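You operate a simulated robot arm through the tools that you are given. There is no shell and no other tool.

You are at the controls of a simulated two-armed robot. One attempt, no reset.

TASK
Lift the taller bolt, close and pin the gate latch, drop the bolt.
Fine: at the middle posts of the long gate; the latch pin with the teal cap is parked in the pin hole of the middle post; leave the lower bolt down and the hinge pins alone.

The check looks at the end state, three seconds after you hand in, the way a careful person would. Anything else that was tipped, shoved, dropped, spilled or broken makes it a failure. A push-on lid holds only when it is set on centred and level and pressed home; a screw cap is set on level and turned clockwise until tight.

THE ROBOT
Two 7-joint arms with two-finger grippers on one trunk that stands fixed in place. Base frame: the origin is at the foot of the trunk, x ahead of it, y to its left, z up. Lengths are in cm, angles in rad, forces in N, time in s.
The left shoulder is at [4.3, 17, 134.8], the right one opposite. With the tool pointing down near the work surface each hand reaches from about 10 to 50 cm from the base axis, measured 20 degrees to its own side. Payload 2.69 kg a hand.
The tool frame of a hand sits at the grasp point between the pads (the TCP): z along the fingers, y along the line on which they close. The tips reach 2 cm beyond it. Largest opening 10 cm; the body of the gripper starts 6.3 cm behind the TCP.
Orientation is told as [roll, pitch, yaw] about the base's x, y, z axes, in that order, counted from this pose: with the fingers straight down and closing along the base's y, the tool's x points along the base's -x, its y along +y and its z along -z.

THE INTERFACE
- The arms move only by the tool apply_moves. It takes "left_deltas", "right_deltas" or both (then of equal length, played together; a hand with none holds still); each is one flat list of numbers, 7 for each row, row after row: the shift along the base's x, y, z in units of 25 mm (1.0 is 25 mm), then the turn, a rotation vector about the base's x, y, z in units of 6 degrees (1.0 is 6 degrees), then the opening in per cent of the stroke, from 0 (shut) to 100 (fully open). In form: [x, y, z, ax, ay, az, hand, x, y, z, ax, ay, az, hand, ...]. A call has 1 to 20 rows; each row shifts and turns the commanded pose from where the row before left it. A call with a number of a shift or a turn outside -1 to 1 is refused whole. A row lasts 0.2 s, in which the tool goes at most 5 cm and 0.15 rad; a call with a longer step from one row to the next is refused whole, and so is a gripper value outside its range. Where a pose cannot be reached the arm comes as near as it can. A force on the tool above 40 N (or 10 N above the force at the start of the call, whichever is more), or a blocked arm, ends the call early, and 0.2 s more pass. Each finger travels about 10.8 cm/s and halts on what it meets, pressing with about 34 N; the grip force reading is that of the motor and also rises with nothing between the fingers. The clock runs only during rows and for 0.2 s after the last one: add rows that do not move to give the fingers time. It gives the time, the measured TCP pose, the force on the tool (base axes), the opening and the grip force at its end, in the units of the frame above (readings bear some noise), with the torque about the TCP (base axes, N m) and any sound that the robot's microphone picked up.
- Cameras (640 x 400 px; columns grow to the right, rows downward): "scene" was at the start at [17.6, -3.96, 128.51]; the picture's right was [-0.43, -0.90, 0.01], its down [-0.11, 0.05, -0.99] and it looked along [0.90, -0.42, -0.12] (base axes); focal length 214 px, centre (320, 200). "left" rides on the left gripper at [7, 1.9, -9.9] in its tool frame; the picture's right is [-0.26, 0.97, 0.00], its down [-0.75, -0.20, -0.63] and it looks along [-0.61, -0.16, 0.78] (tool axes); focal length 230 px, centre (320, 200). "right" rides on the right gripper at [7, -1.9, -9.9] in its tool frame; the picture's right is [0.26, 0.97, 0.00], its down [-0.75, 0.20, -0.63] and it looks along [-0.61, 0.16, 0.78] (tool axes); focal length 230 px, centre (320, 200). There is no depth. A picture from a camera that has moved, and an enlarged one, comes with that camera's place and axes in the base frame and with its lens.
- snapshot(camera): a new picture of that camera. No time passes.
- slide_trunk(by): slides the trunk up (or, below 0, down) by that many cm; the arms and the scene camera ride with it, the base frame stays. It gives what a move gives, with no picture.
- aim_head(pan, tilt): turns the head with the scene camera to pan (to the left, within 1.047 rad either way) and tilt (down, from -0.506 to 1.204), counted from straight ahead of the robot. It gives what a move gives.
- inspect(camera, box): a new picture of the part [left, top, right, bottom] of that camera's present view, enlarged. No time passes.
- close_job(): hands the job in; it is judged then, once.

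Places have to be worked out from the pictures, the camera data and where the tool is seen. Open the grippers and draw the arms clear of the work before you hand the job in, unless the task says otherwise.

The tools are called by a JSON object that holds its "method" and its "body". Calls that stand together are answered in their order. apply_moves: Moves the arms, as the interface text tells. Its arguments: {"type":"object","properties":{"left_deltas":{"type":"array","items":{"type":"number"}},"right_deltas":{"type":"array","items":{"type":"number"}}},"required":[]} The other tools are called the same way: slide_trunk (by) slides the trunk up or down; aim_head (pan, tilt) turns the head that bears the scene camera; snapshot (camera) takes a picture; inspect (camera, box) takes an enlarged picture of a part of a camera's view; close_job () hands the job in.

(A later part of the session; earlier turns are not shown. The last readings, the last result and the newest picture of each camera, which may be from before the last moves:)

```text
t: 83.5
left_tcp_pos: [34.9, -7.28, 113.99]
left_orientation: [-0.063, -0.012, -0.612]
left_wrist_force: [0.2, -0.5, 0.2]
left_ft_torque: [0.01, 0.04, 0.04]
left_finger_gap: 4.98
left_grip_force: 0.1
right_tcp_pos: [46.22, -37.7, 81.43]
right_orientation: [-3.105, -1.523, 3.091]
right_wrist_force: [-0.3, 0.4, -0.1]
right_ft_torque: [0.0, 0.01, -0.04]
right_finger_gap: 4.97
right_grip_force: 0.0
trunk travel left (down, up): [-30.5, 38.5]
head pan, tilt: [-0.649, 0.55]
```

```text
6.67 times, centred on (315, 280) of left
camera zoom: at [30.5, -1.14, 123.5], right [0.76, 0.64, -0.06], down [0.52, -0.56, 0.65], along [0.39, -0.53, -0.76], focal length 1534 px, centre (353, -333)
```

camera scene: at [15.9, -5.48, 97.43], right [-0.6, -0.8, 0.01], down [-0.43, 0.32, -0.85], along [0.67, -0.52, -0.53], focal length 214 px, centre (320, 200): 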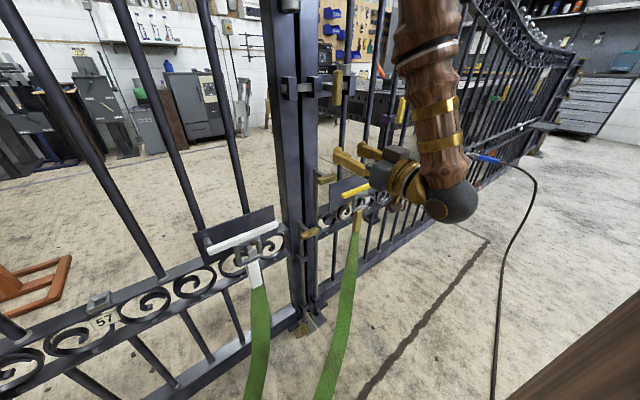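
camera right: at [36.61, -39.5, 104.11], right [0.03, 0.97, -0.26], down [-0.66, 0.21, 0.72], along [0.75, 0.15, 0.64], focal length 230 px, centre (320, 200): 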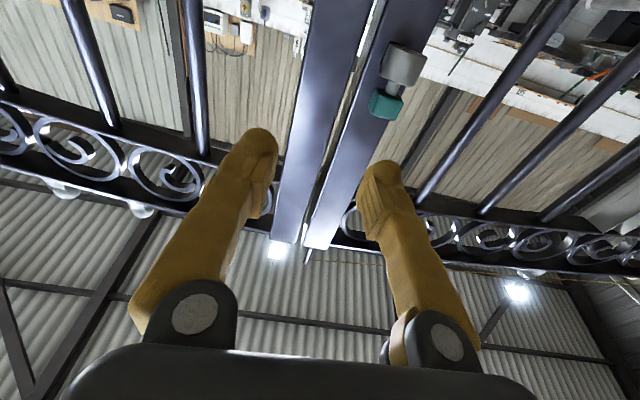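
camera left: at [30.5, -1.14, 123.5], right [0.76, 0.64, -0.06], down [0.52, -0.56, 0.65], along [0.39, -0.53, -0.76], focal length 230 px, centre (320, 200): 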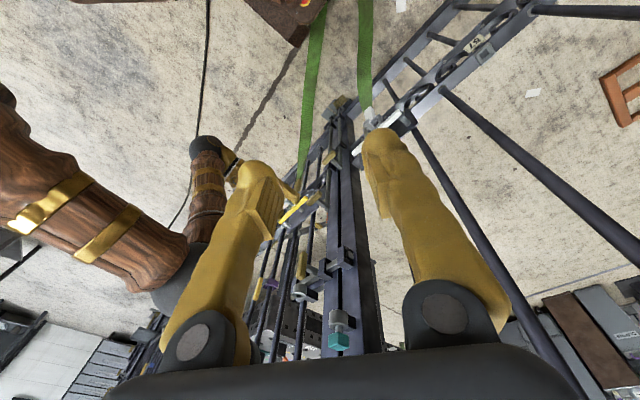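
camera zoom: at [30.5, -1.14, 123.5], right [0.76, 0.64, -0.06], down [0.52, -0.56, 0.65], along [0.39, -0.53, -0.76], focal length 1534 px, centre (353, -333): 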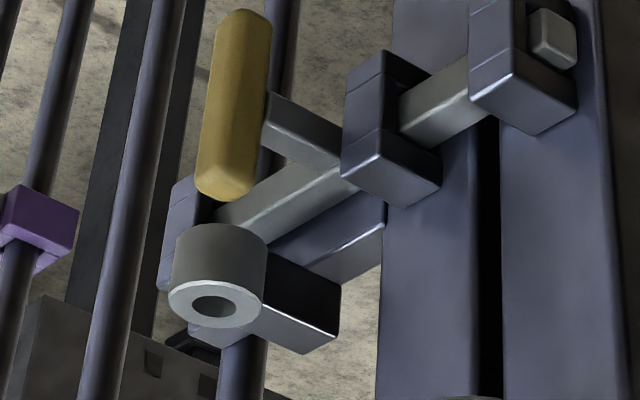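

The pictures agree well:
- **Latch boss:** top centre at about [59.05,-45.5,97.7], hole about 1.6 cm wide.
- **Pin:** parked at about [59.1,-32.05], cap centre z≈110, shaft about 1.15 cm wide.

I'll bring the right hand up in front, at a safe x, levelling its pitch on the way.

{"method": "apply_moves", "body": {"right_deltas": [-0.04, -0.14, 0.95, 0, 0.15, 0.05, 50, -0.04, -0.14, 0.95, 0, 0.15, 0.05, 50, -0.04, -0.14, 0.95, 0, 0.15, 0.05, 50, -0.04, -0.14, 0.95, 0, 0, 0, 50, -0.04, -0.14, 0.95, 0, 0, 0, 50, -0.04, -0.14, 0.95, 0, 0, 0, 50, -0.04, -0.14, 0.95, 0, 0, 0, 50, -0.04, -0.14, 0.95, 0, 0, 0, 50, -0.04, -0.14, 0.95, 0, 0, 0, 50, -0.04, -0.14, 0.95, 0, 0, 0, 50, -0.04, -0.14, 0.95, 0, 0, 0, 50, -0.04, -0.14, 0.95, 0, 0, 0, 50]}}

{"method": "snapshot", "body": {"camera": "right"}}

{"method": "snapshot", "body": {"camera": "left"}}

```text
t: 86.1
left_tcp_pos: [34.84, -7.18, 113.92]
left_orientation: [-0.062, -0.015, -0.609]
left_wrist_force: [0.7, 1.1, 0.0]
left_ft_torque: [0.03, 0.01, -0.02]
left_finger_gap: 4.99
left_grip_force: 0.0
right_tcp_pos: [45.04, -41.83, 109.97]
right_orientation: [-0.611, -1.569, 0.611]
right_wrist_force: [0.5, 0.0, 0.4]
right_ft_torque: [0.01, 0.02, 0.05]
right_finger_gap: 5.01
right_grip_force: 0.1
trunk travel left (down, up): [-30.5, 38.5]
head pan, tilt: [-0.649, 0.55]
```

```text
taken
camera right: at [35.09, -43.82, 102.99], right [0.0, 0.97, -0.26], down [-0.63, 0.2, 0.75], along [0.78, 0.16, 0.61], focal length 230 px, centre (320, 200)
```

right: 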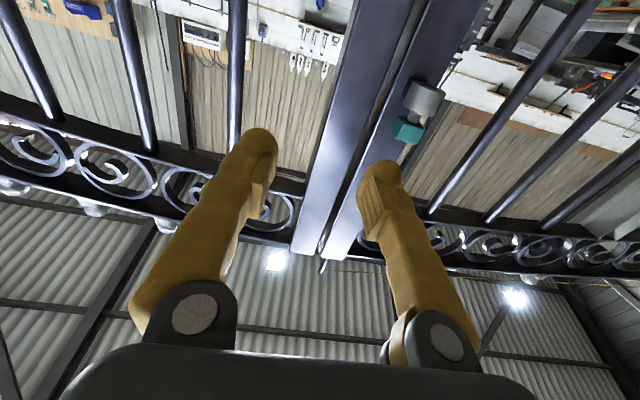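

```text
taken
camera left: at [30.44, -1.15, 123.52], right [0.76, 0.64, -0.06], down [0.52, -0.56, 0.65], along [0.39, -0.53, -0.76], focal length 230 px, centre (320, 200)
```

left: 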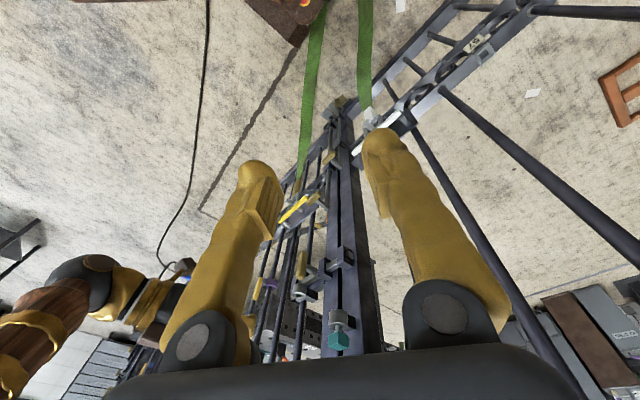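

The right hand is level at [45,-41.8,110], and the cap is in view of its camera. I'll zoom for an exact cap position.

{"method": "inspect", "body": {"camera": "right", "box": [370, 60, 470, 160]}}

{"method": "inspect", "body": {"camera": "left", "box": [280, 240, 370, 360]}}

```text
4.00 times, centred on (420, 110) of right
camera zoom: at [35.09, -43.82, 102.99], right [0.0, 0.97, -0.26], down [-0.63, 0.2, 0.75], along [0.78, 0.16, 0.61], focal length 920 px, centre (-80, 560)
```

zoom: 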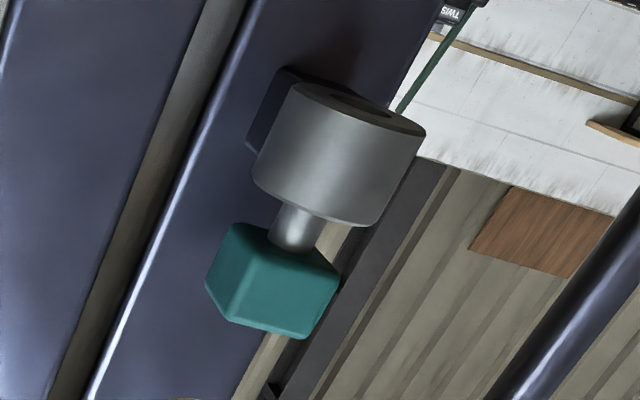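

```text
3.33 times, centred on (325, 300) of left
camera zoom: at [30.44, -1.15, 123.52], right [0.76, 0.64, -0.06], down [0.52, -0.56, 0.65], along [0.39, -0.53, -0.76], focal length 767 px, centre (303, -133)
```

zoom: 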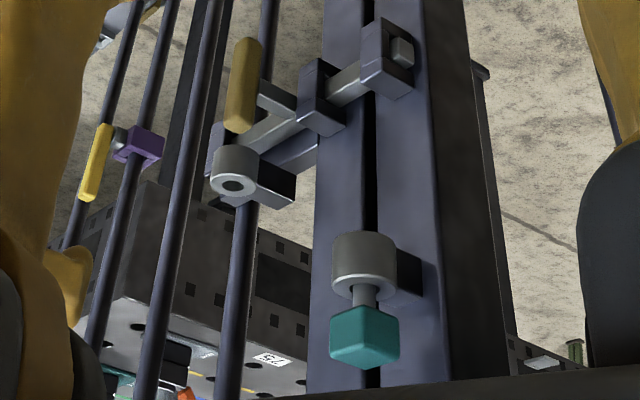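

Both cameras put the pin cap at [59.15,-32.0,110.0]. I'll yaw the right hand 15° to the left, which suits the shoulder better, and move to about 6.5 cm short of the cap.

{"method": "apply_moves", "body": {"right_deltas": [0.2, 0.3, 0, 0, 0, 0.42, 50, 0.3, 0.3, 0, 0, 0, 0.42, 50, 0.3, 0.35, 0, 0, 0, 0.42, 50, 0.35, 0.35, 0, 0, 0, 0.42, 50, 0.35, 0.4, 0, 0, 0, 0.41, 50, 0.35, 0.4, 0, 0, 0, 0.41, 50, 0.35, 0.4, 0, 0, 0, 0, 50, 0.35, 0.4, 0, 0, 0, 0, 50, 0.35, 0.29, 0.02, 0, 0, 0, 50]}}

{"method": "snapshot", "body": {"camera": "right"}}

{"method": "snapshot", "body": {"camera": "left"}}

```text
t: 88.1
left_tcp_pos: [35.01, -7.26, 113.9]
left_orientation: [-0.064, -0.012, -0.609]
left_wrist_force: [-1.2, 0.6, 0.2]
left_ft_torque: [0.03, 0.02, -0.03]
left_finger_gap: 5.0
left_grip_force: 0.1
right_tcp_pos: [52.28, -33.77, 110.03]
right_orientation: [-2.402, -1.569, 2.664]
right_wrist_force: [0.0, -0.7, -0.4]
right_ft_torque: [0.01, -0.03, -0.02]
right_finger_gap: 5.01
right_grip_force: 0.0
trunk travel left (down, up): [-30.5, 38.5]
head pan, tilt: [-0.649, 0.55]
```

```text
taken
camera right: at [43.22, -38.28, 103.1], right [-0.25, 0.93, -0.26], down [-0.66, 0.03, 0.75], along [0.71, 0.36, 0.61], focal length 230 px, centre (320, 200)
```

right: 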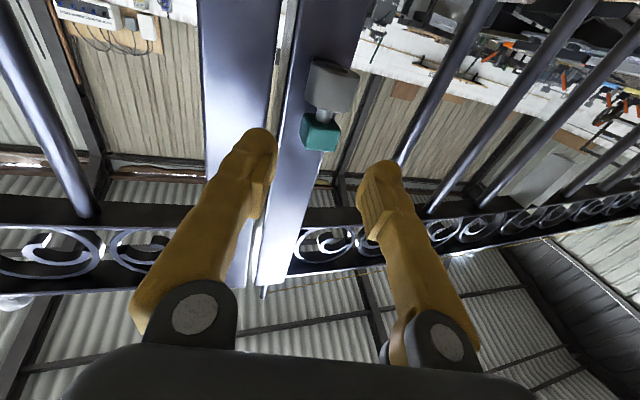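

```text
taken
camera left: at [30.48, -1.17, 123.5], right [0.76, 0.64, -0.06], down [0.52, -0.56, 0.65], along [0.39, -0.53, -0.76], focal length 230 px, centre (320, 200)
```

left: 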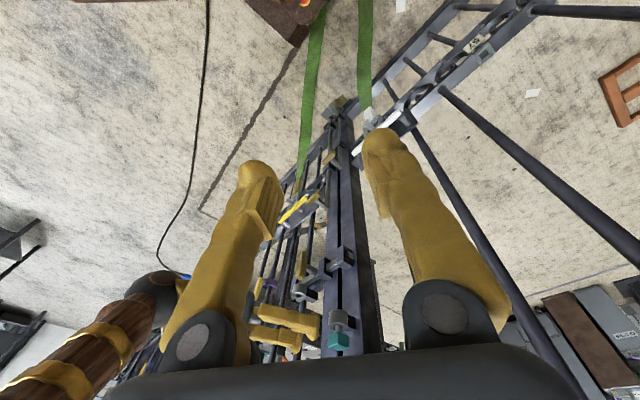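

The cap is exactly on the tool axis about 7 cm ahead, and the reach is fine. I'll advance 6.4 cm along the tool.

{"method": "apply_moves", "body": {"right_deltas": [0.41, 0.11, 0.02, 0, 0, 0, 50, 0.41, 0.11, 0.02, 0, 0, 0, 50, 0.41, 0.11, 0.02, 0, 0, 0, 50, 0.41, 0.11, 0, 0, 0, 0, 50, 0.41, 0.11, 0, 0, 0, 0, 50, 0.4, 0.11, 0, 0, 0, 0, 50]}}

{"method": "snapshot", "body": {"camera": "right"}}

{"method": "inspect", "body": {"camera": "left", "box": [260, 240, 390, 360]}}

```text
t: 89.5
left_tcp_pos: [34.95, -7.42, 113.93]
left_orientation: [-0.063, -0.012, -0.609]
left_wrist_force: [-0.5, -1.2, -0.5]
left_ft_torque: [0.0, 0.03, -0.03]
left_finger_gap: 4.98
left_grip_force: 0.2
right_tcp_pos: [58.38, -32.24, 110.12]
right_orientation: [-1.487, -1.569, 1.751]
right_wrist_force: [1.0, -0.7, 0.0]
right_ft_torque: [0.0, 0.0, -0.01]
right_finger_gap: 5.0
right_grip_force: 0.0
trunk travel left (down, up): [-30.5, 38.5]
head pan, tilt: [-0.649, 0.55]
```

```text
taken
camera right: at [49.31, -36.78, 103.28], right [-0.25, 0.93, -0.26], down [-0.66, 0.03, 0.75], along [0.71, 0.36, 0.61], focal length 230 px, centre (320, 200)
```

right: 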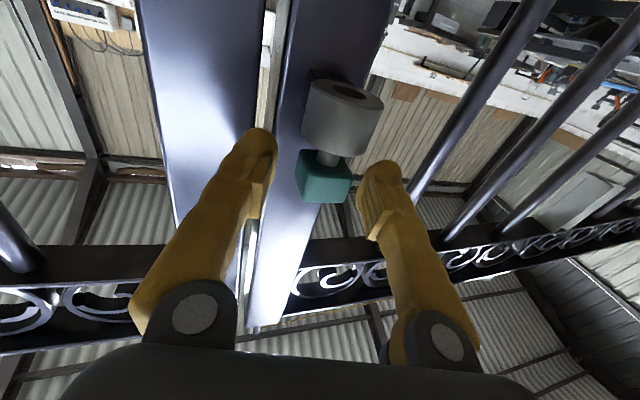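

```text
3.33 times, centred on (325, 300) of left
camera zoom: at [30.49, -1.18, 123.5], right [0.76, 0.64, -0.06], down [0.52, -0.56, 0.65], along [0.39, -0.53, -0.76], focal length 767 px, centre (303, -133)
```

zoom: 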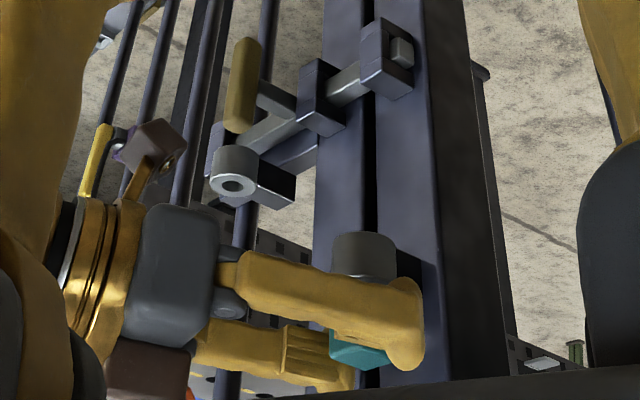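

The cap is between the fingers, slightly left of centre. I'll shift 0.2 cm left and 0.4 cm forward, then close gently on it.

{"method": "apply_moves", "body": {"right_deltas": [0.16, 0.1, 0, 0, 0, 0, 50, 0, 0, 0, 0, 0, 0, 40, 0, 0, 0, 0, 0, 0, 30, 0, 0, 0, 0, 0, 0, 20, 0, 0, 0, 0, 0, 0, 15, 0, 0, 0, 0, 0, 0, 15]}}

{"method": "snapshot", "body": {"camera": "right"}}

{"method": "inspect", "body": {"camera": "left", "box": [280, 280, 390, 360]}}

```text
t: 90.9
left_tcp_pos: [34.93, -7.49, 114.02]
left_orientation: [-0.063, -0.012, -0.609]
left_wrist_force: [0.3, -0.6, -0.8]
left_ft_torque: [0.03, 0.0, -0.01]
left_finger_gap: 4.98
left_grip_force: 0.0
right_tcp_pos: [58.83, -32.1, 110.27]
right_orientation: [-1.406, -1.57, 1.669]
right_wrist_force: [-0.3, 0.1, -1.0]
right_ft_torque: [0.02, -0.03, 0.01]
right_finger_gap: 2.53
right_grip_force: 34.2
trunk travel left (down, up): [-30.5, 38.5]
head pan, tilt: [-0.649, 0.55]
```

```text
taken
camera right: at [49.68, -36.53, 103.31], right [-0.25, 0.93, -0.26], down [-0.66, 0.03, 0.75], along [0.71, 0.36, 0.61], focal length 230 px, centre (320, 200)
```

right: 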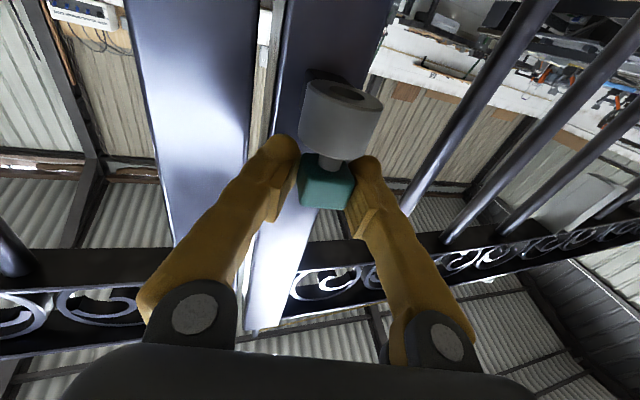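

```text
5.00 times, centred on (335, 320) of left
camera zoom: at [30.48, -1.19, 123.5], right [0.76, 0.64, -0.06], down [0.52, -0.56, 0.65], along [0.39, -0.53, -0.76], focal length 1150 px, centre (245, -400)
```

zoom: 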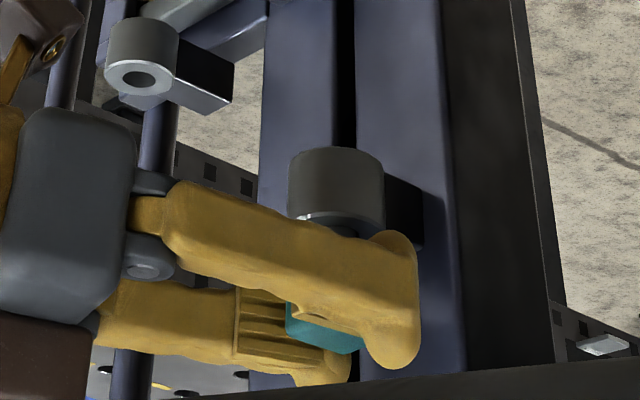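

The cap is gripped (gap 2.5 cm, 34 N). Now I lift it straight up slowly and check it comes free.

{"method": "apply_moves", "body": {"right_deltas": [0, 0, 0.15, 0, 0, 0, 15, 0, 0, 0.2, 0, 0, 0, 15, 0, 0, 0.3, 0, 0, 0, 15, 0, 0, 0.4, 0, 0, 0, 15, 0, 0, 0.4, 0, 0, 0, 15, 0, 0, 0.4, 0, 0, 0, 15]}}

{"method": "snapshot", "body": {"camera": "right"}}

{"method": "inspect", "body": {"camera": "left", "box": [280, 280, 390, 360]}}

```text
t: 92.3
left_tcp_pos: [34.89, -7.37, 113.97]
left_orientation: [-0.062, -0.012, -0.608]
left_wrist_force: [-0.5, 0.9, -0.3]
left_ft_torque: [-0.03, -0.02, -0.01]
left_finger_gap: 5.01
left_grip_force: 0.0
right_tcp_pos: [58.92, -32.07, 115.01]
right_orientation: [-1.745, -1.569, 2.008]
right_wrist_force: [-0.9, 0.2, -1.1]
right_ft_torque: [0.01, 0.0, 0.03]
right_finger_gap: 2.52
right_grip_force: 34.1
trunk travel left (down, up): [-30.5, 38.5]
head pan, tilt: [-0.649, 0.55]
```

```text
taken
camera right: at [49.76, -36.47, 107.96], right [-0.25, 0.93, -0.26], down [-0.66, 0.03, 0.75], along [0.71, 0.36, 0.61], focal length 230 px, centre (320, 200)
```

right: 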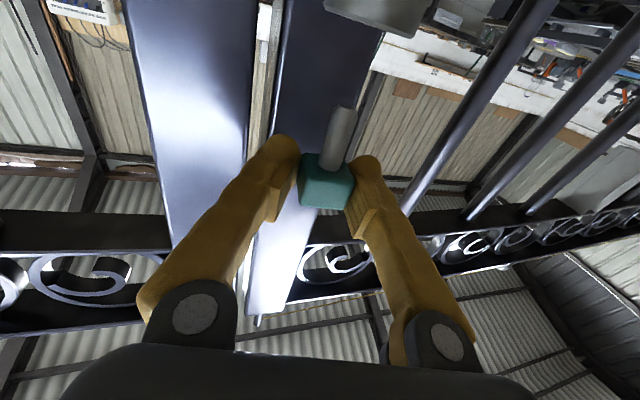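

```text
5.00 times, centred on (335, 320) of left
camera zoom: at [30.46, -1.18, 123.51], right [0.76, 0.64, -0.06], down [0.52, -0.56, 0.65], along [0.39, -0.53, -0.76], focal length 1150 px, centre (245, -400)
```

zoom: 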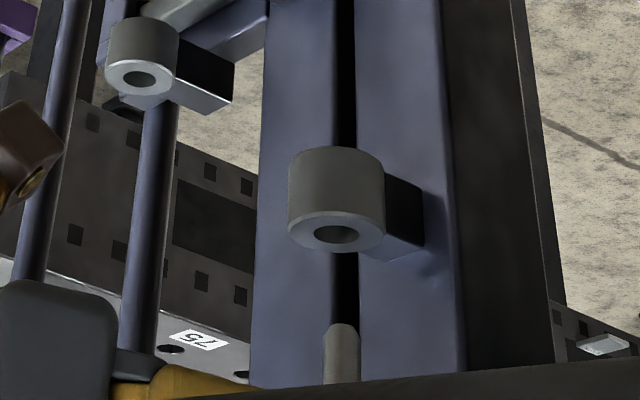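

The pin came free cleanly and hangs below the fingers, with its tip about 4.5 cm below the TCP. I'll zoom in to check that it hangs straight and find its exact axis.

{"method": "inspect", "body": {"camera": "right", "box": [270, 80, 390, 220]}}

{"method": "aim_head", "body": {"pan": -0.65, "tilt": 0.1}}

{"method": "snapshot", "body": {"camera": "scene"}}

{"method": "inspect", "body": {"camera": "scene", "box": [250, 60, 400, 220]}}

```text
2.86 times, centred on (330, 150) of right
camera zoom: at [49.76, -36.47, 107.96], right [-0.25, 0.93, -0.26], down [-0.66, 0.03, 0.75], along [0.71, 0.36, 0.61], focal length 657 px, centre (291, 343)
```

zoom: 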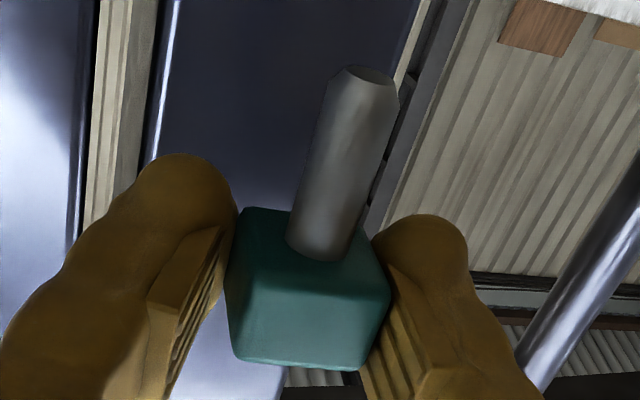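

```text
t: 93.2
left_tcp_pos: [34.87, -7.3, 113.93]
left_orientation: [-0.064, -0.012, -0.609]
left_wrist_force: [-0.5, 0.2, -0.5]
left_ft_torque: [0.02, 0.03, 0.0]
left_finger_gap: 5.0
left_grip_force: 0.1
right_tcp_pos: [58.95, -31.93, 114.91]
right_orientation: [-1.39, -1.569, 1.651]
right_wrist_force: [-0.2, 0.6, -2.0]
right_ft_torque: [-0.02, 0.0, 0.0]
right_finger_gap: 2.52
right_grip_force: 33.7
trunk travel left (down, up): [-30.5, 38.5]
head pan, tilt: [-0.649, 0.099]
```

```text
taken
camera scene: at [16.15, -5.59, 101.59], right [-0.6, -0.8, 0.01], down [-0.1, 0.06, -0.99], along [0.79, -0.6, -0.11], focal length 214 px, centre (320, 200)
```

scene: 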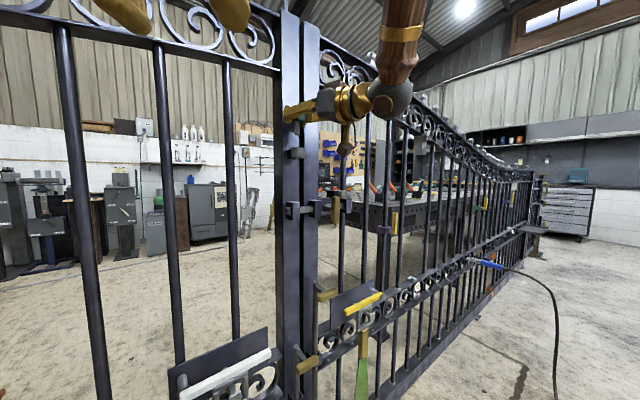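

```text
2.50 times, centred on (325, 140) of scene
camera zoom: at [16.15, -5.59, 101.59], right [-0.6, -0.8, 0.01], down [-0.1, 0.06, -0.99], along [0.79, -0.6, -0.11], focal length 536 px, centre (308, 350)
```

zoom: 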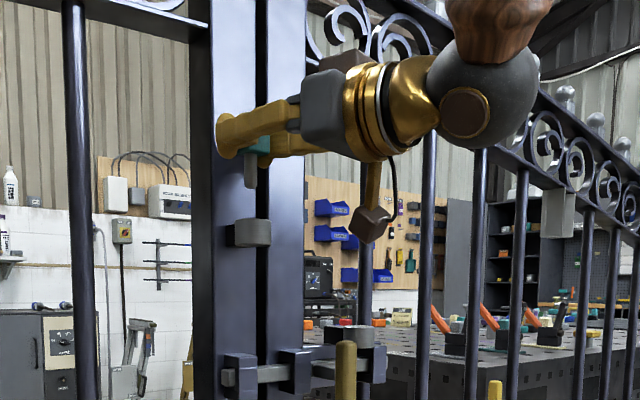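

The pin hangs straight, its axis within about 0.1 cm of the TCP and its tip 4.4 cm below it. I'll carry it over at height, then down to about 5 cm above the latch boss at [58.95,-45.6].

{"method": "apply_moves", "body": {"right_deltas": [-0.02, -0.6, 0.05, 0, 0, 0, 15, 0, -0.8, 0, 0, 0, 0, 15, 0, -0.8, 0, 0, 0, 0, 15, -0.01, -0.47, -0.45, 0, 0, 0, 15, -0.01, -0.47, -0.45, 0, 0, 0, 15, -0.01, -0.47, -0.45, 0, 0, 0, 15, 0, -0.47, -0.45, 0, 0, 0, 15, 0, -0.47, -0.45, 0, 0, 0, 15, 0, -0.47, -0.45, 0, 0, 0, 15, 0, -0.45, -0.45, 0, 0, 0, 15]}}

{"method": "snapshot", "body": {"camera": "right"}}

{"method": "snapshot", "body": {"camera": "left"}}

{"method": "inspect", "body": {"camera": "left", "box": [270, 250, 350, 330]}}

```text
t: 95.4
left_tcp_pos: [34.99, -7.36, 113.84]
left_orientation: [-0.063, -0.013, -0.607]
left_wrist_force: [0.0, 0.4, 0.7]
left_ft_torque: [0.0, -0.03, -0.02]
left_finger_gap: 4.99
left_grip_force: 0.1
right_tcp_pos: [58.81, -45.93, 107.11]
right_orientation: [-1.115, -1.571, 1.38]
right_wrist_force: [-0.3, -0.5, -1.6]
right_ft_torque: [0.0, 0.0, 0.04]
right_finger_gap: 2.51
right_grip_force: 34.0
trunk travel left (down, up): [-30.5, 38.5]
head pan, tilt: [-0.649, 0.099]
```

```text
taken
camera right: at [49.55, -50.34, 100.11], right [-0.25, 0.93, -0.26], down [-0.66, 0.03, 0.75], along [0.71, 0.36, 0.61], focal length 230 px, centre (320, 200)
```

right: 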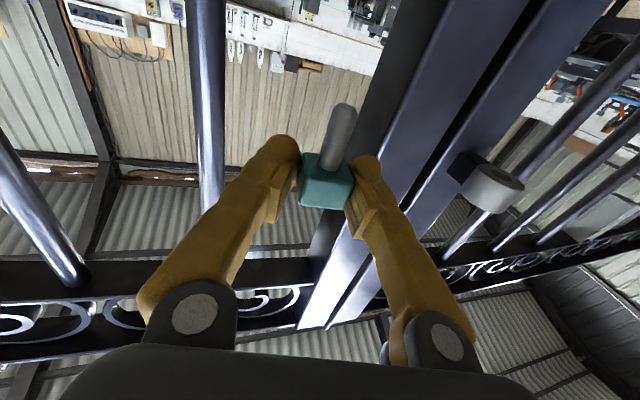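

```text
taken
camera left: at [30.49, -1.25, 123.49], right [0.76, 0.64, -0.06], down [0.52, -0.56, 0.65], along [0.39, -0.53, -0.76], focal length 230 px, centre (320, 200)
```

left: 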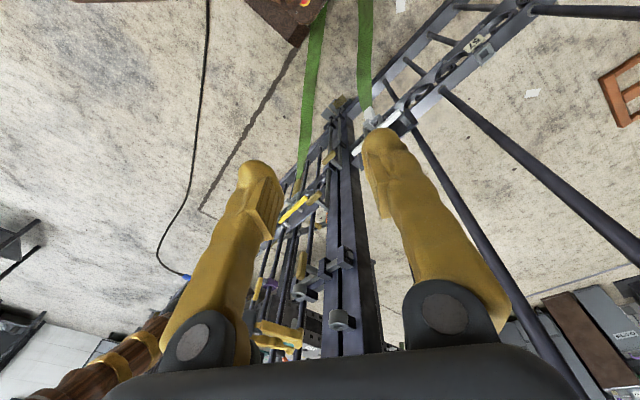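

```text
5.00 times, centred on (310, 290) of left
camera zoom: at [30.49, -1.25, 123.49], right [0.76, 0.64, -0.06], down [0.52, -0.56, 0.65], along [0.39, -0.53, -0.76], focal length 1150 px, centre (370, -250)
```

zoom: 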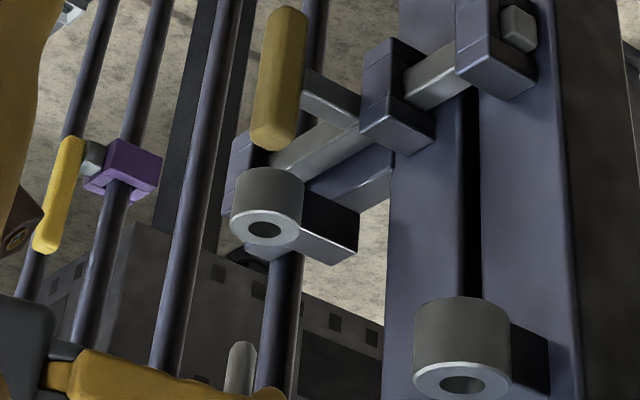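

The pin is held above the boss, slightly to its right. I'll lower to just above the boss top while shifting 0.25 cm left, then compare the tip and hole in both wrist cameras.

{"method": "apply_moves", "body": {"right_deltas": [0, 0.05, -0.4, 0, 0, 0, 15, 0, 0.05, -0.4, 0, 0, 0, 15, 0, 0, -0.4, 0, 0, 0, 15, 0, 0, -0.3, 0, 0, 0, 15, 0, 0, -0.2, 0, 0, 0, 15, 0, 0, 0, 0, 0, 0, 15]}}

{"method": "snapshot", "body": {"camera": "right"}}

{"method": "inspect", "body": {"camera": "left", "box": [275, 265, 325, 315]}}

{"method": "inspect", "body": {"camera": "scene", "box": [280, 140, 380, 220]}}

```text
t: 96.8
left_tcp_pos: [34.91, -7.33, 113.88]
left_orientation: [-0.063, -0.014, -0.609]
left_wrist_force: [-0.6, 0.1, -0.2]
left_ft_torque: [0.04, 0.02, 0.04]
left_finger_gap: 5.03
left_grip_force: 0.1
right_tcp_pos: [58.75, -45.54, 102.83]
right_orientation: [-1.761, -1.568, 2.024]
right_wrist_force: [0.1, -0.4, -2.3]
right_ft_torque: [-0.01, 0.06, 0.0]
right_finger_gap: 2.5
right_grip_force: 34.0
trunk travel left (down, up): [-30.5, 38.5]
head pan, tilt: [-0.649, 0.099]
```

```text
taken
camera right: at [49.58, -49.98, 95.94], right [-0.25, 0.93, -0.26], down [-0.66, 0.03, 0.75], along [0.71, 0.36, 0.61], focal length 230 px, centre (320, 200)
```

right: 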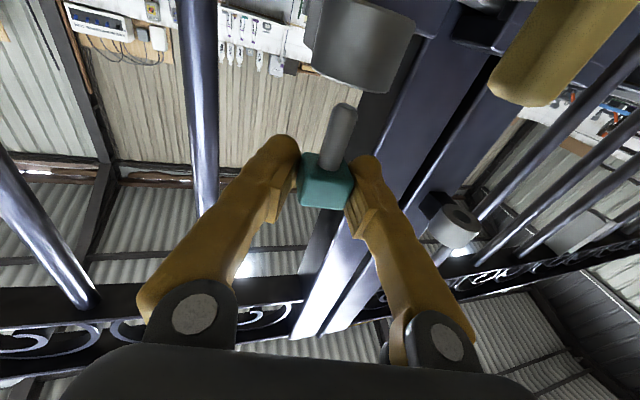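

```text
8.00 times, centred on (300, 290) of left
camera zoom: at [30.48, -1.19, 123.5], right [0.76, 0.64, -0.06], down [0.52, -0.56, 0.65], along [0.39, -0.53, -0.76], focal length 1841 px, centre (480, -520)
```

zoom: 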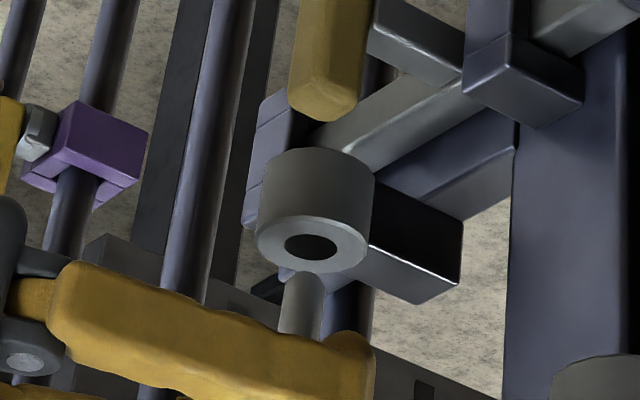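

```text
5.00 times, centred on (330, 180) of scene
camera zoom: at [16.15, -5.59, 101.6], right [-0.6, -0.8, 0.01], down [-0.1, 0.06, -0.99], along [0.79, -0.6, -0.11], focal length 1072 px, centre (270, 300)
```

zoom: 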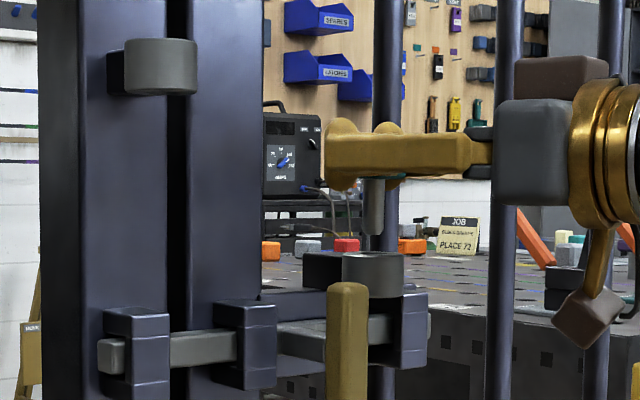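

The tip is about 1 cm above the boss and nearly aligned in the head view. I'll take tighter zooms to measure the remaining offset in two directions.

{"method": "inspect", "body": {"camera": "right", "box": [280, 0, 440, 160]}}

{"method": "inspect", "body": {"camera": "left", "box": [287, 275, 312, 300]}}

{"method": "inspect", "body": {"camera": "scene", "box": [320, 165, 360, 200]}}

```text
2.50 times, centred on (360, 80) of right
camera zoom: at [49.58, -49.98, 95.94], right [-0.25, 0.93, -0.26], down [-0.66, 0.03, 0.75], along [0.71, 0.36, 0.61], focal length 575 px, centre (220, 500)
```

zoom: 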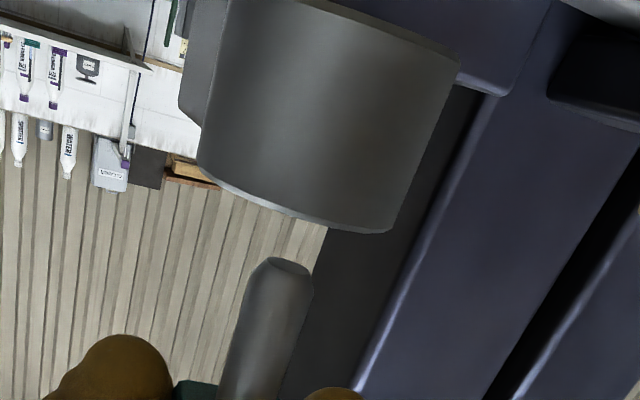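

```text
16.00 times, centred on (300, 288) of left
camera zoom: at [30.48, -1.19, 123.5], right [0.76, 0.64, -0.06], down [0.52, -0.56, 0.65], along [0.39, -0.53, -0.76], focal length 3681 px, centre (648, -1200)
```

zoom: 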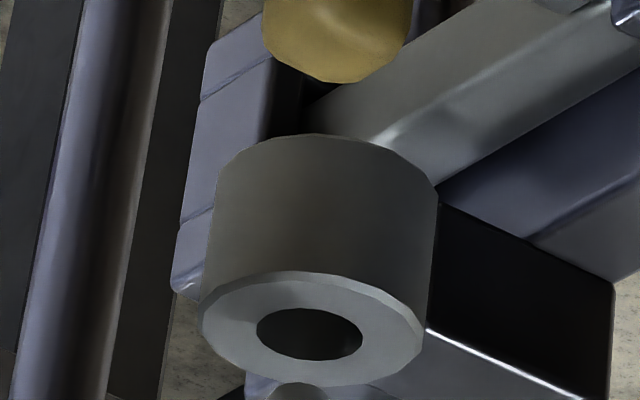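

```text
11.43 times, centred on (340, 182) of scene
camera zoom: at [16.15, -5.59, 101.6], right [-0.6, -0.8, 0.01], down [-0.1, 0.06, -0.99], along [0.79, -0.6, -0.11], focal length 2451 px, centre (91, 400)
```

zoom: 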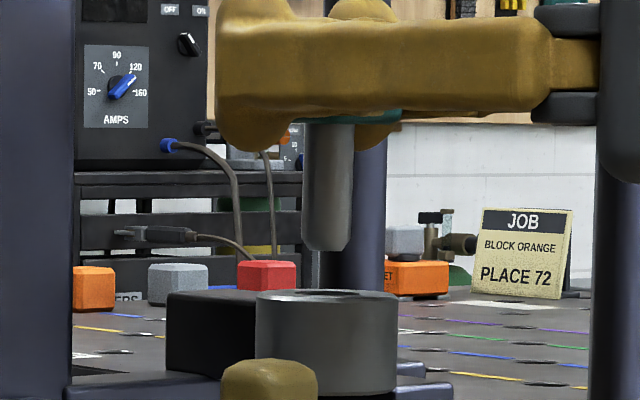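

The zooms show the pin axis within about 0.1 cm of the hole centre, with about 1.07 cm of gap. Now I lower it gently and watch for contact force.

{"method": "apply_moves", "body": {"right_deltas": [0, 0, -0.12, 0, 0, 0, 15, 0, 0, -0.12, 0, 0, 0, 15, 0, 0, -0.12, 0, 0, 0, 15, 0, 0, -0.12, 0, 0, 0, 15, 0, 0, -0.12, 0, 0, 0, 15]}}

{"method": "inspect", "body": {"camera": "scene", "box": [320, 165, 360, 200]}}

{"method": "inspect", "body": {"camera": "left", "box": [280, 270, 320, 310]}}

```text
t: 98.0
left_tcp_pos: [34.76, -7.3, 114.01]
left_orientation: [-0.062, -0.016, -0.609]
left_wrist_force: [0.0, 0.2, 0.0]
left_ft_torque: [0.03, 0.0, -0.02]
left_finger_gap: 5.01
left_grip_force: 0.0
right_tcp_pos: [58.67, -45.45, 101.86]
right_orientation: [-2.763, -1.561, 3.027]
right_wrist_force: [2.0, -5.1, 15.9]
right_ft_torque: [-0.16, -0.07, -0.03]
right_finger_gap: 2.5
right_grip_force: 34.2
trunk travel left (down, up): [-30.5, 38.5]
head pan, tilt: [-0.649, 0.099]
```

```text
11.43 times, centred on (340, 182) of scene
camera zoom: at [16.05, -5.56, 101.64], right [-0.6, -0.8, 0.01], down [-0.1, 0.06, -0.99], along [0.79, -0.6, -0.11], focal length 2451 px, centre (91, 400)
```

zoom: 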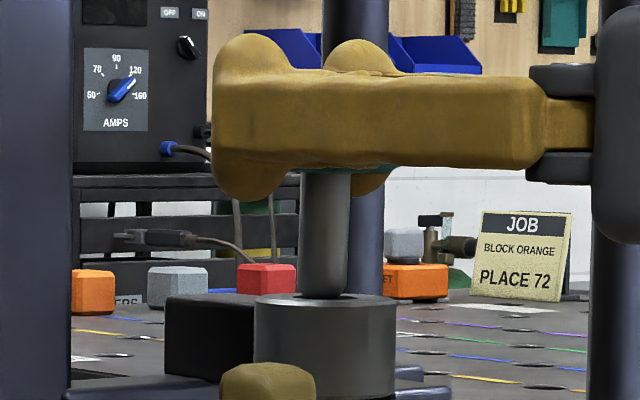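

```text
10.00 times, centred on (300, 290) of left
camera zoom: at [30.36, -1.14, 123.56], right [0.76, 0.64, -0.06], down [0.52, -0.56, 0.65], along [0.39, -0.53, -0.76], focal length 2301 px, centre (520, -700)
```

zoom: 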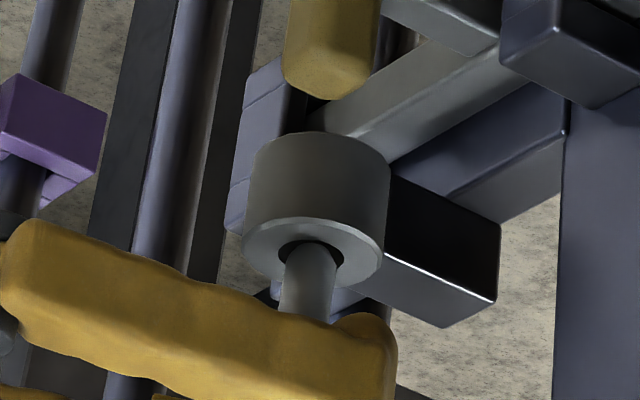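

There is light contact (16 N up) with the tip at the boss top. I'll zoom in hard to see which side of the rim it's on before nudging.

{"method": "inspect", "body": {"camera": "left", "box": [291, 281, 309, 299]}}

{"method": "inspect", "body": {"camera": "scene", "box": [332, 178, 350, 196]}}

{"method": "inspect", "body": {"camera": "right", "box": [290, 30, 410, 150]}}

```text
16.00 times, centred on (300, 290) of left
camera zoom: at [30.36, -1.14, 123.56], right [0.76, 0.64, -0.06], down [0.52, -0.56, 0.65], along [0.39, -0.53, -0.76], focal length 3681 px, centre (640, -1240)
```

zoom: 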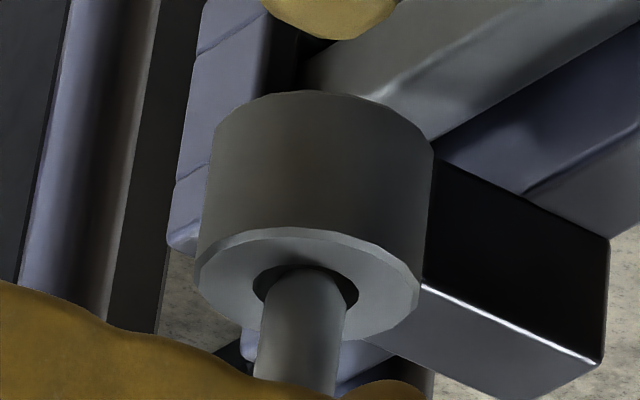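

```text
16.00 times, centred on (341, 187) of scene
camera zoom: at [16.05, -5.56, 101.64], right [-0.6, -0.8, 0.01], down [-0.1, 0.06, -0.99], along [0.79, -0.6, -0.11], focal length 3432 px, centre (-16, 408)
```

zoom: 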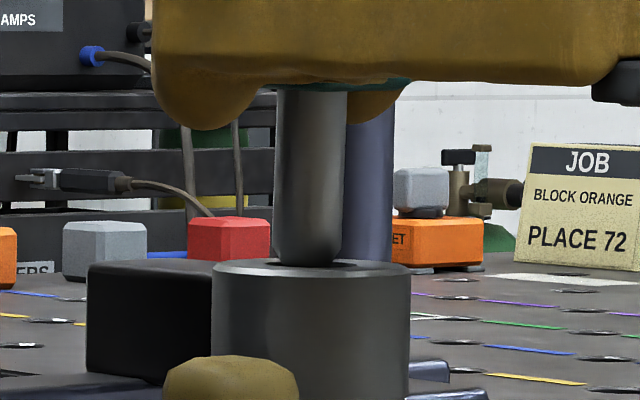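

```text
3.33 times, centred on (350, 90) of right
camera zoom: at [49.62, -49.93, 94.81], right [-0.25, 0.93, -0.26], down [-0.67, 0.03, 0.74], along [0.7, 0.36, 0.61], focal length 767 px, centre (220, 567)
```

zoom: 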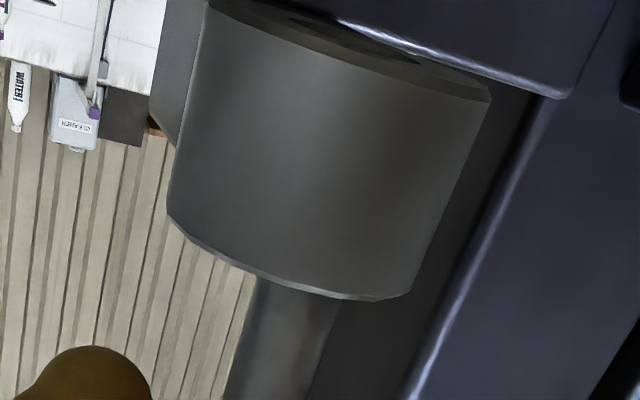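

The tip looks offset slightly toward -x/+y, and the contact torque agrees. I'll nudge it by about 0.1 cm toward +x/-y under light pressure and see if it drops in.

{"method": "apply_moves", "body": {"right_deltas": [0.03, -0.04, 0, 0, 0, 0, 15, 0, 0, 0, 0, 0, 0, 15]}}

{"method": "inspect", "body": {"camera": "left", "box": [291, 281, 309, 299]}}

```text
t: 98.6
left_tcp_pos: [34.76, -7.17, 113.98]
left_orientation: [-0.062, -0.014, -0.609]
left_wrist_force: [0.6, -0.2, -0.1]
left_ft_torque: [0.0, -0.01, 0.02]
left_finger_gap: 4.99
left_grip_force: 0.1
right_tcp_pos: [58.65, -45.4, 101.77]
right_orientation: [-2.711, -1.563, 2.976]
right_wrist_force: [5.3, -3.3, 27.4]
right_ft_torque: [0.0, -0.17, -0.08]
right_finger_gap: 2.52
right_grip_force: 34.0
trunk travel left (down, up): [-30.5, 38.5]
head pan, tilt: [-0.649, 0.099]
```

```text
16.00 times, centred on (300, 290) of left
camera zoom: at [30.3, -1.06, 123.57], right [0.76, 0.64, -0.06], down [0.52, -0.56, 0.65], along [0.39, -0.53, -0.76], focal length 3681 px, centre (640, -1240)
```

zoom: 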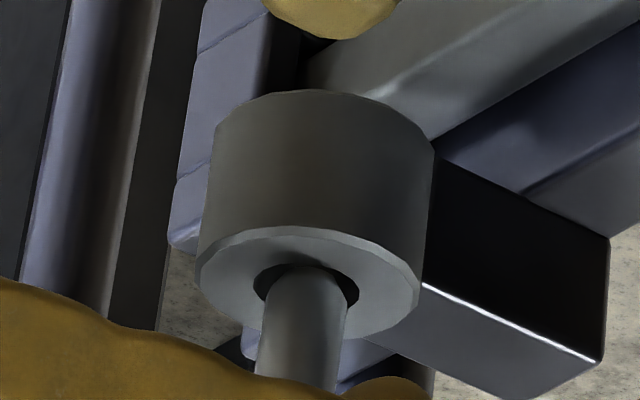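

Friction held the tip, and the torque again puts the contact on the -x/+y side. I'll lift 0.5 cm so the nudge takes effect freely, then check the alignment before lowering.

{"method": "apply_moves", "body": {"right_deltas": [0, 0, 0.2, 0, 0, 0, 15, 0, 0, 0.2, 0, 0, 0, 15, 0.01, -0.02, 0, 0, 0, 0, 15]}}

{"method": "inspect", "body": {"camera": "left", "box": [289, 281, 311, 303]}}

{"method": "inspect", "body": {"camera": "scene", "box": [332, 178, 350, 196]}}

{"method": "inspect", "body": {"camera": "right", "box": [290, 30, 410, 150]}}

```text
t: 99.4
left_tcp_pos: [34.91, -7.29, 113.95]
left_orientation: [-0.063, -0.013, -0.608]
left_wrist_force: [0.2, 0.9, -0.6]
left_ft_torque: [0.03, 0.0, 0.01]
left_finger_gap: 4.99
left_grip_force: 0.1
right_tcp_pos: [58.8, -45.53, 102.06]
right_orientation: [0.258, -1.567, 0.006]
right_wrist_force: [-0.2, 0.4, -1.1]
right_ft_torque: [0.0, 0.01, 0.0]
right_finger_gap: 2.52
right_grip_force: 33.7
trunk travel left (down, up): [-30.5, 38.5]
head pan, tilt: [-0.649, 0.099]
```

```text
16.00 times, centred on (300, 292) of left
camera zoom: at [30.49, -1.19, 123.48], right [0.76, 0.64, -0.06], down [0.52, -0.56, 0.65], along [0.39, -0.53, -0.76], focal length 3681 px, centre (640, -1272)
```

zoom: 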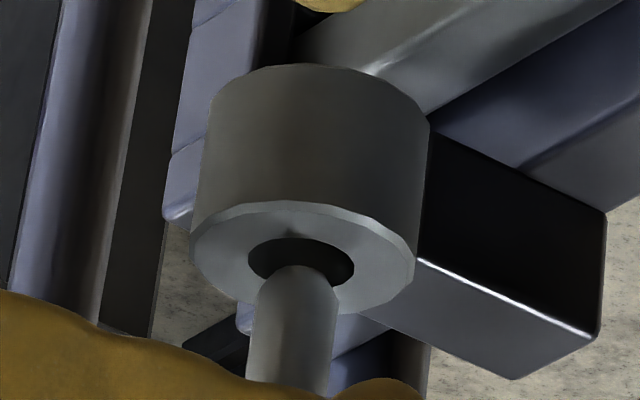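

```text
16.00 times, centred on (341, 187) of scene
camera zoom: at [16.15, -5.59, 101.58], right [-0.6, -0.8, 0.01], down [-0.1, 0.06, -0.99], along [0.79, -0.6, -0.11], focal length 3432 px, centre (-16, 408)
```

zoom: 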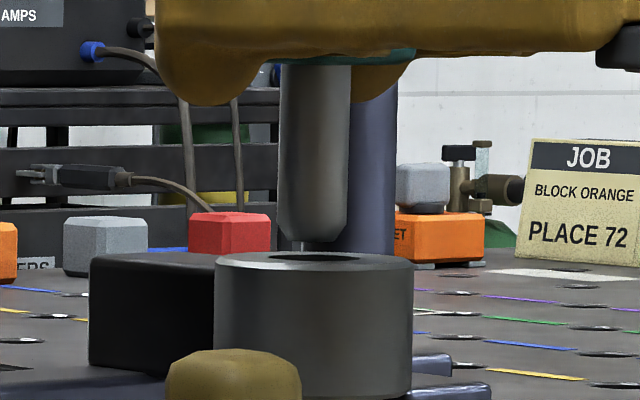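

```text
3.33 times, centred on (350, 90) of right
camera zoom: at [49.63, -50.01, 95.22], right [-0.25, 0.93, -0.26], down [-0.66, 0.03, 0.75], along [0.71, 0.36, 0.61], focal length 767 px, centre (220, 567)
```

zoom: 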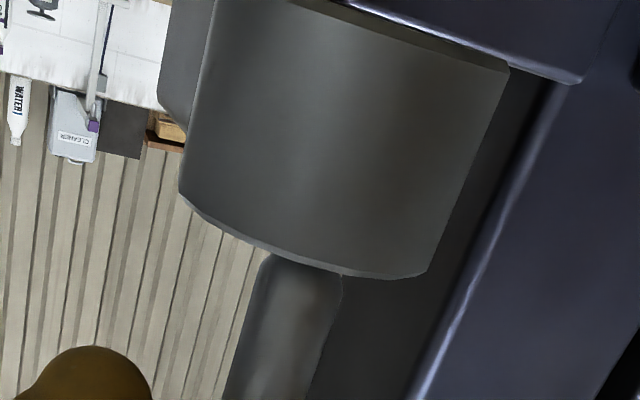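

All three views now show the tip centred over the hole within about 0.05 cm, with a gap of about 0.25 cm. I'll lower slowly again.

{"method": "apply_moves", "body": {"right_deltas": [0, 0, -0.08, 0, 0, 0, 15, 0, 0, -0.08, 0, 0, 0, 15, 0, 0, -0.08, 0, 0, 0, 15, 0, 0, -0.08, 0, 0, 0, 15, 0, 0, 0, 0, 0, 0, 15]}}

{"method": "inspect", "body": {"camera": "left", "box": [289, 281, 311, 303]}}

{"method": "inspect", "body": {"camera": "scene", "box": [332, 178, 350, 196]}}

```text
t: 100.6
left_tcp_pos: [34.88, -7.32, 113.99]
left_orientation: [-0.063, -0.013, -0.609]
left_wrist_force: [0.3, 0.1, -0.6]
left_ft_torque: [0.0, -0.01, 0.03]
left_finger_gap: 5.0
left_grip_force: 0.1
right_tcp_pos: [58.78, -45.64, 101.48]
right_orientation: [-1.753, -1.57, 2.017]
right_wrist_force: [-0.2, 0.2, -0.6]
right_ft_torque: [-0.03, 0.02, 0.01]
right_finger_gap: 2.47
right_grip_force: 34.0
trunk travel left (down, up): [-30.5, 38.5]
head pan, tilt: [-0.649, 0.099]
```

```text
16.00 times, centred on (300, 292) of left
camera zoom: at [30.49, -1.19, 123.5], right [0.76, 0.64, -0.06], down [0.52, -0.56, 0.65], along [0.39, -0.53, -0.76], focal length 3681 px, centre (640, -1272)
```

zoom: 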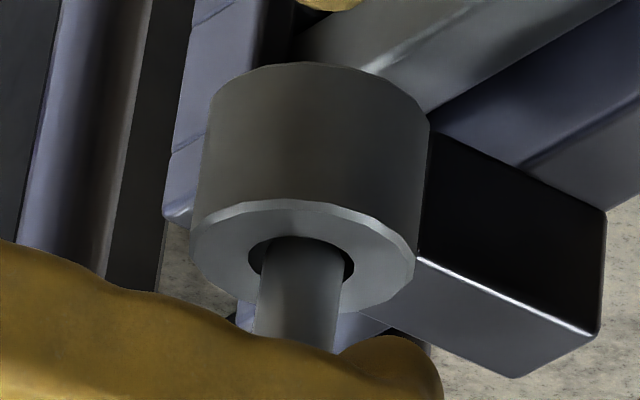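

```text
16.00 times, centred on (341, 187) of scene
camera zoom: at [16.15, -5.6, 101.6], right [-0.6, -0.8, 0.01], down [-0.1, 0.06, -0.99], along [0.79, -0.6, -0.11], focal length 3432 px, centre (-16, 408)
```

zoom: 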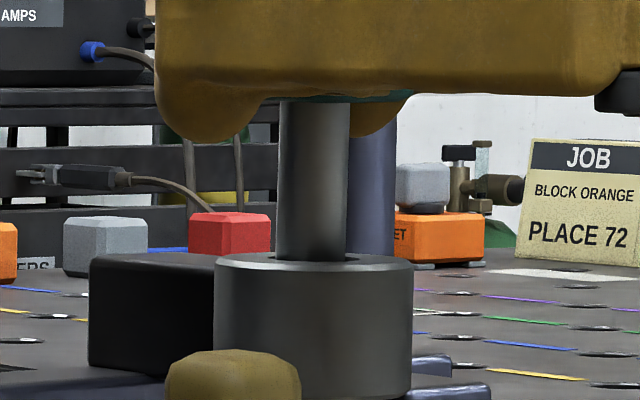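

The tip has entered the hole with no contact force. I'll keep lowering in small steps and watch the force.

{"method": "apply_moves", "body": {"right_deltas": [0, 0, -0.08, 0, 0, 0, 15, 0, 0, -0.1, 0, 0, 0, 15, 0, 0, -0.1, 0, 0, 0, 15, 0, 0, -0.1, 0, 0, 0, 15, 0, 0, 0, 0, 0, 0, 15]}}

{"method": "inspect", "body": {"camera": "scene", "box": [322, 168, 360, 202]}}

```text
t: 101.8
left_tcp_pos: [34.9, -7.3, 113.94]
left_orientation: [-0.062, -0.012, -0.609]
left_wrist_force: [-0.5, 0.3, -0.4]
left_ft_torque: [0.01, 0.02, -0.02]
left_finger_gap: 4.98
left_grip_force: 0.0
right_tcp_pos: [58.86, -45.65, 100.49]
right_orientation: [-1.804, -1.571, 2.067]
right_wrist_force: [-0.3, -0.1, -1.1]
right_ft_torque: [0.0, -0.02, 0.05]
right_finger_gap: 2.48
right_grip_force: 34.1
trunk travel left (down, up): [-30.5, 38.5]
head pan, tilt: [-0.649, 0.099]
```

```text
11.76 times, centred on (341, 185) of scene
camera zoom: at [16.15, -5.6, 101.6], right [-0.6, -0.8, 0.01], down [-0.1, 0.06, -0.99], along [0.79, -0.6, -0.11], focal length 2523 px, centre (73, 376)
```

zoom: 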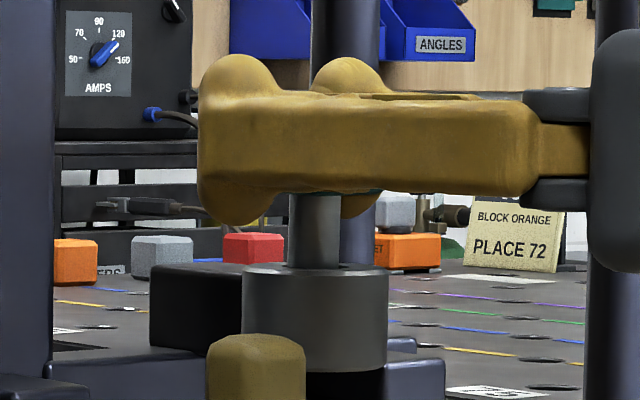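

Still free at z=100.5, with about 1.3 cm inserted. I'll continue down carefully.

{"method": "apply_moves", "body": {"right_deltas": [0, 0, -0.08, 0, 0, 0, 15, 0, 0, -0.08, 0, 0, 0, 15, 0, 0, -0.08, 0, 0, 0, 15, 0, 0, -0.06, 0, 0, 0, 15, 0, 0, 0, 0, 0, 0, 15]}}

{"method": "inspect", "body": {"camera": "scene", "box": [322, 168, 360, 202]}}

{"method": "snapshot", "body": {"camera": "right"}}

```text
t: 103.0
left_tcp_pos: [34.97, -7.23, 113.96]
left_orientation: [-0.064, -0.013, -0.609]
left_wrist_force: [-0.3, 0.1, 0.7]
left_ft_torque: [0.02, 0.0, 0.01]
left_finger_gap: 5.03
left_grip_force: 0.0
right_tcp_pos: [58.85, -45.63, 99.93]
right_orientation: [-2.776, -1.566, 3.04]
right_wrist_force: [3.4, -2.5, 9.5]
right_ft_torque: [-0.06, -0.14, -0.02]
right_finger_gap: 2.49
right_grip_force: 33.6
trunk travel left (down, up): [-30.5, 38.5]
head pan, tilt: [-0.649, 0.099]
```

```text
11.76 times, centred on (341, 185) of scene
camera zoom: at [16.11, -5.56, 101.62], right [-0.6, -0.8, 0.01], down [-0.1, 0.06, -0.99], along [0.79, -0.6, -0.11], focal length 2523 px, centre (73, 376)
```

zoom: 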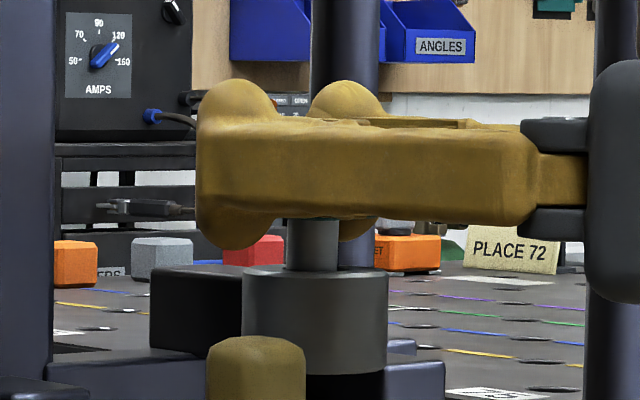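

```text
taken
camera right: at [49.73, -50.01, 93.03], right [-0.25, 0.93, -0.26], down [-0.66, 0.03, 0.75], along [0.7, 0.36, 0.61], focal length 230 px, centre (320, 200)
```

right: 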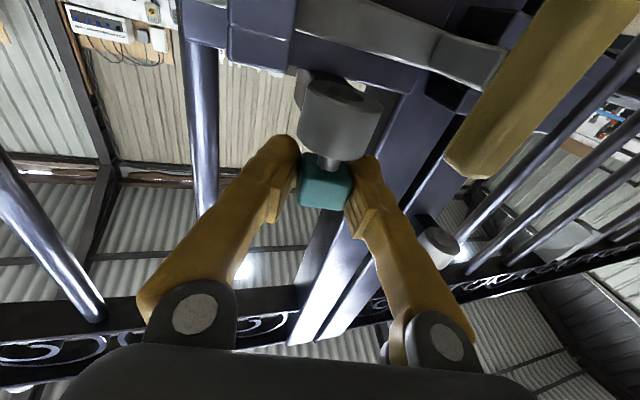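

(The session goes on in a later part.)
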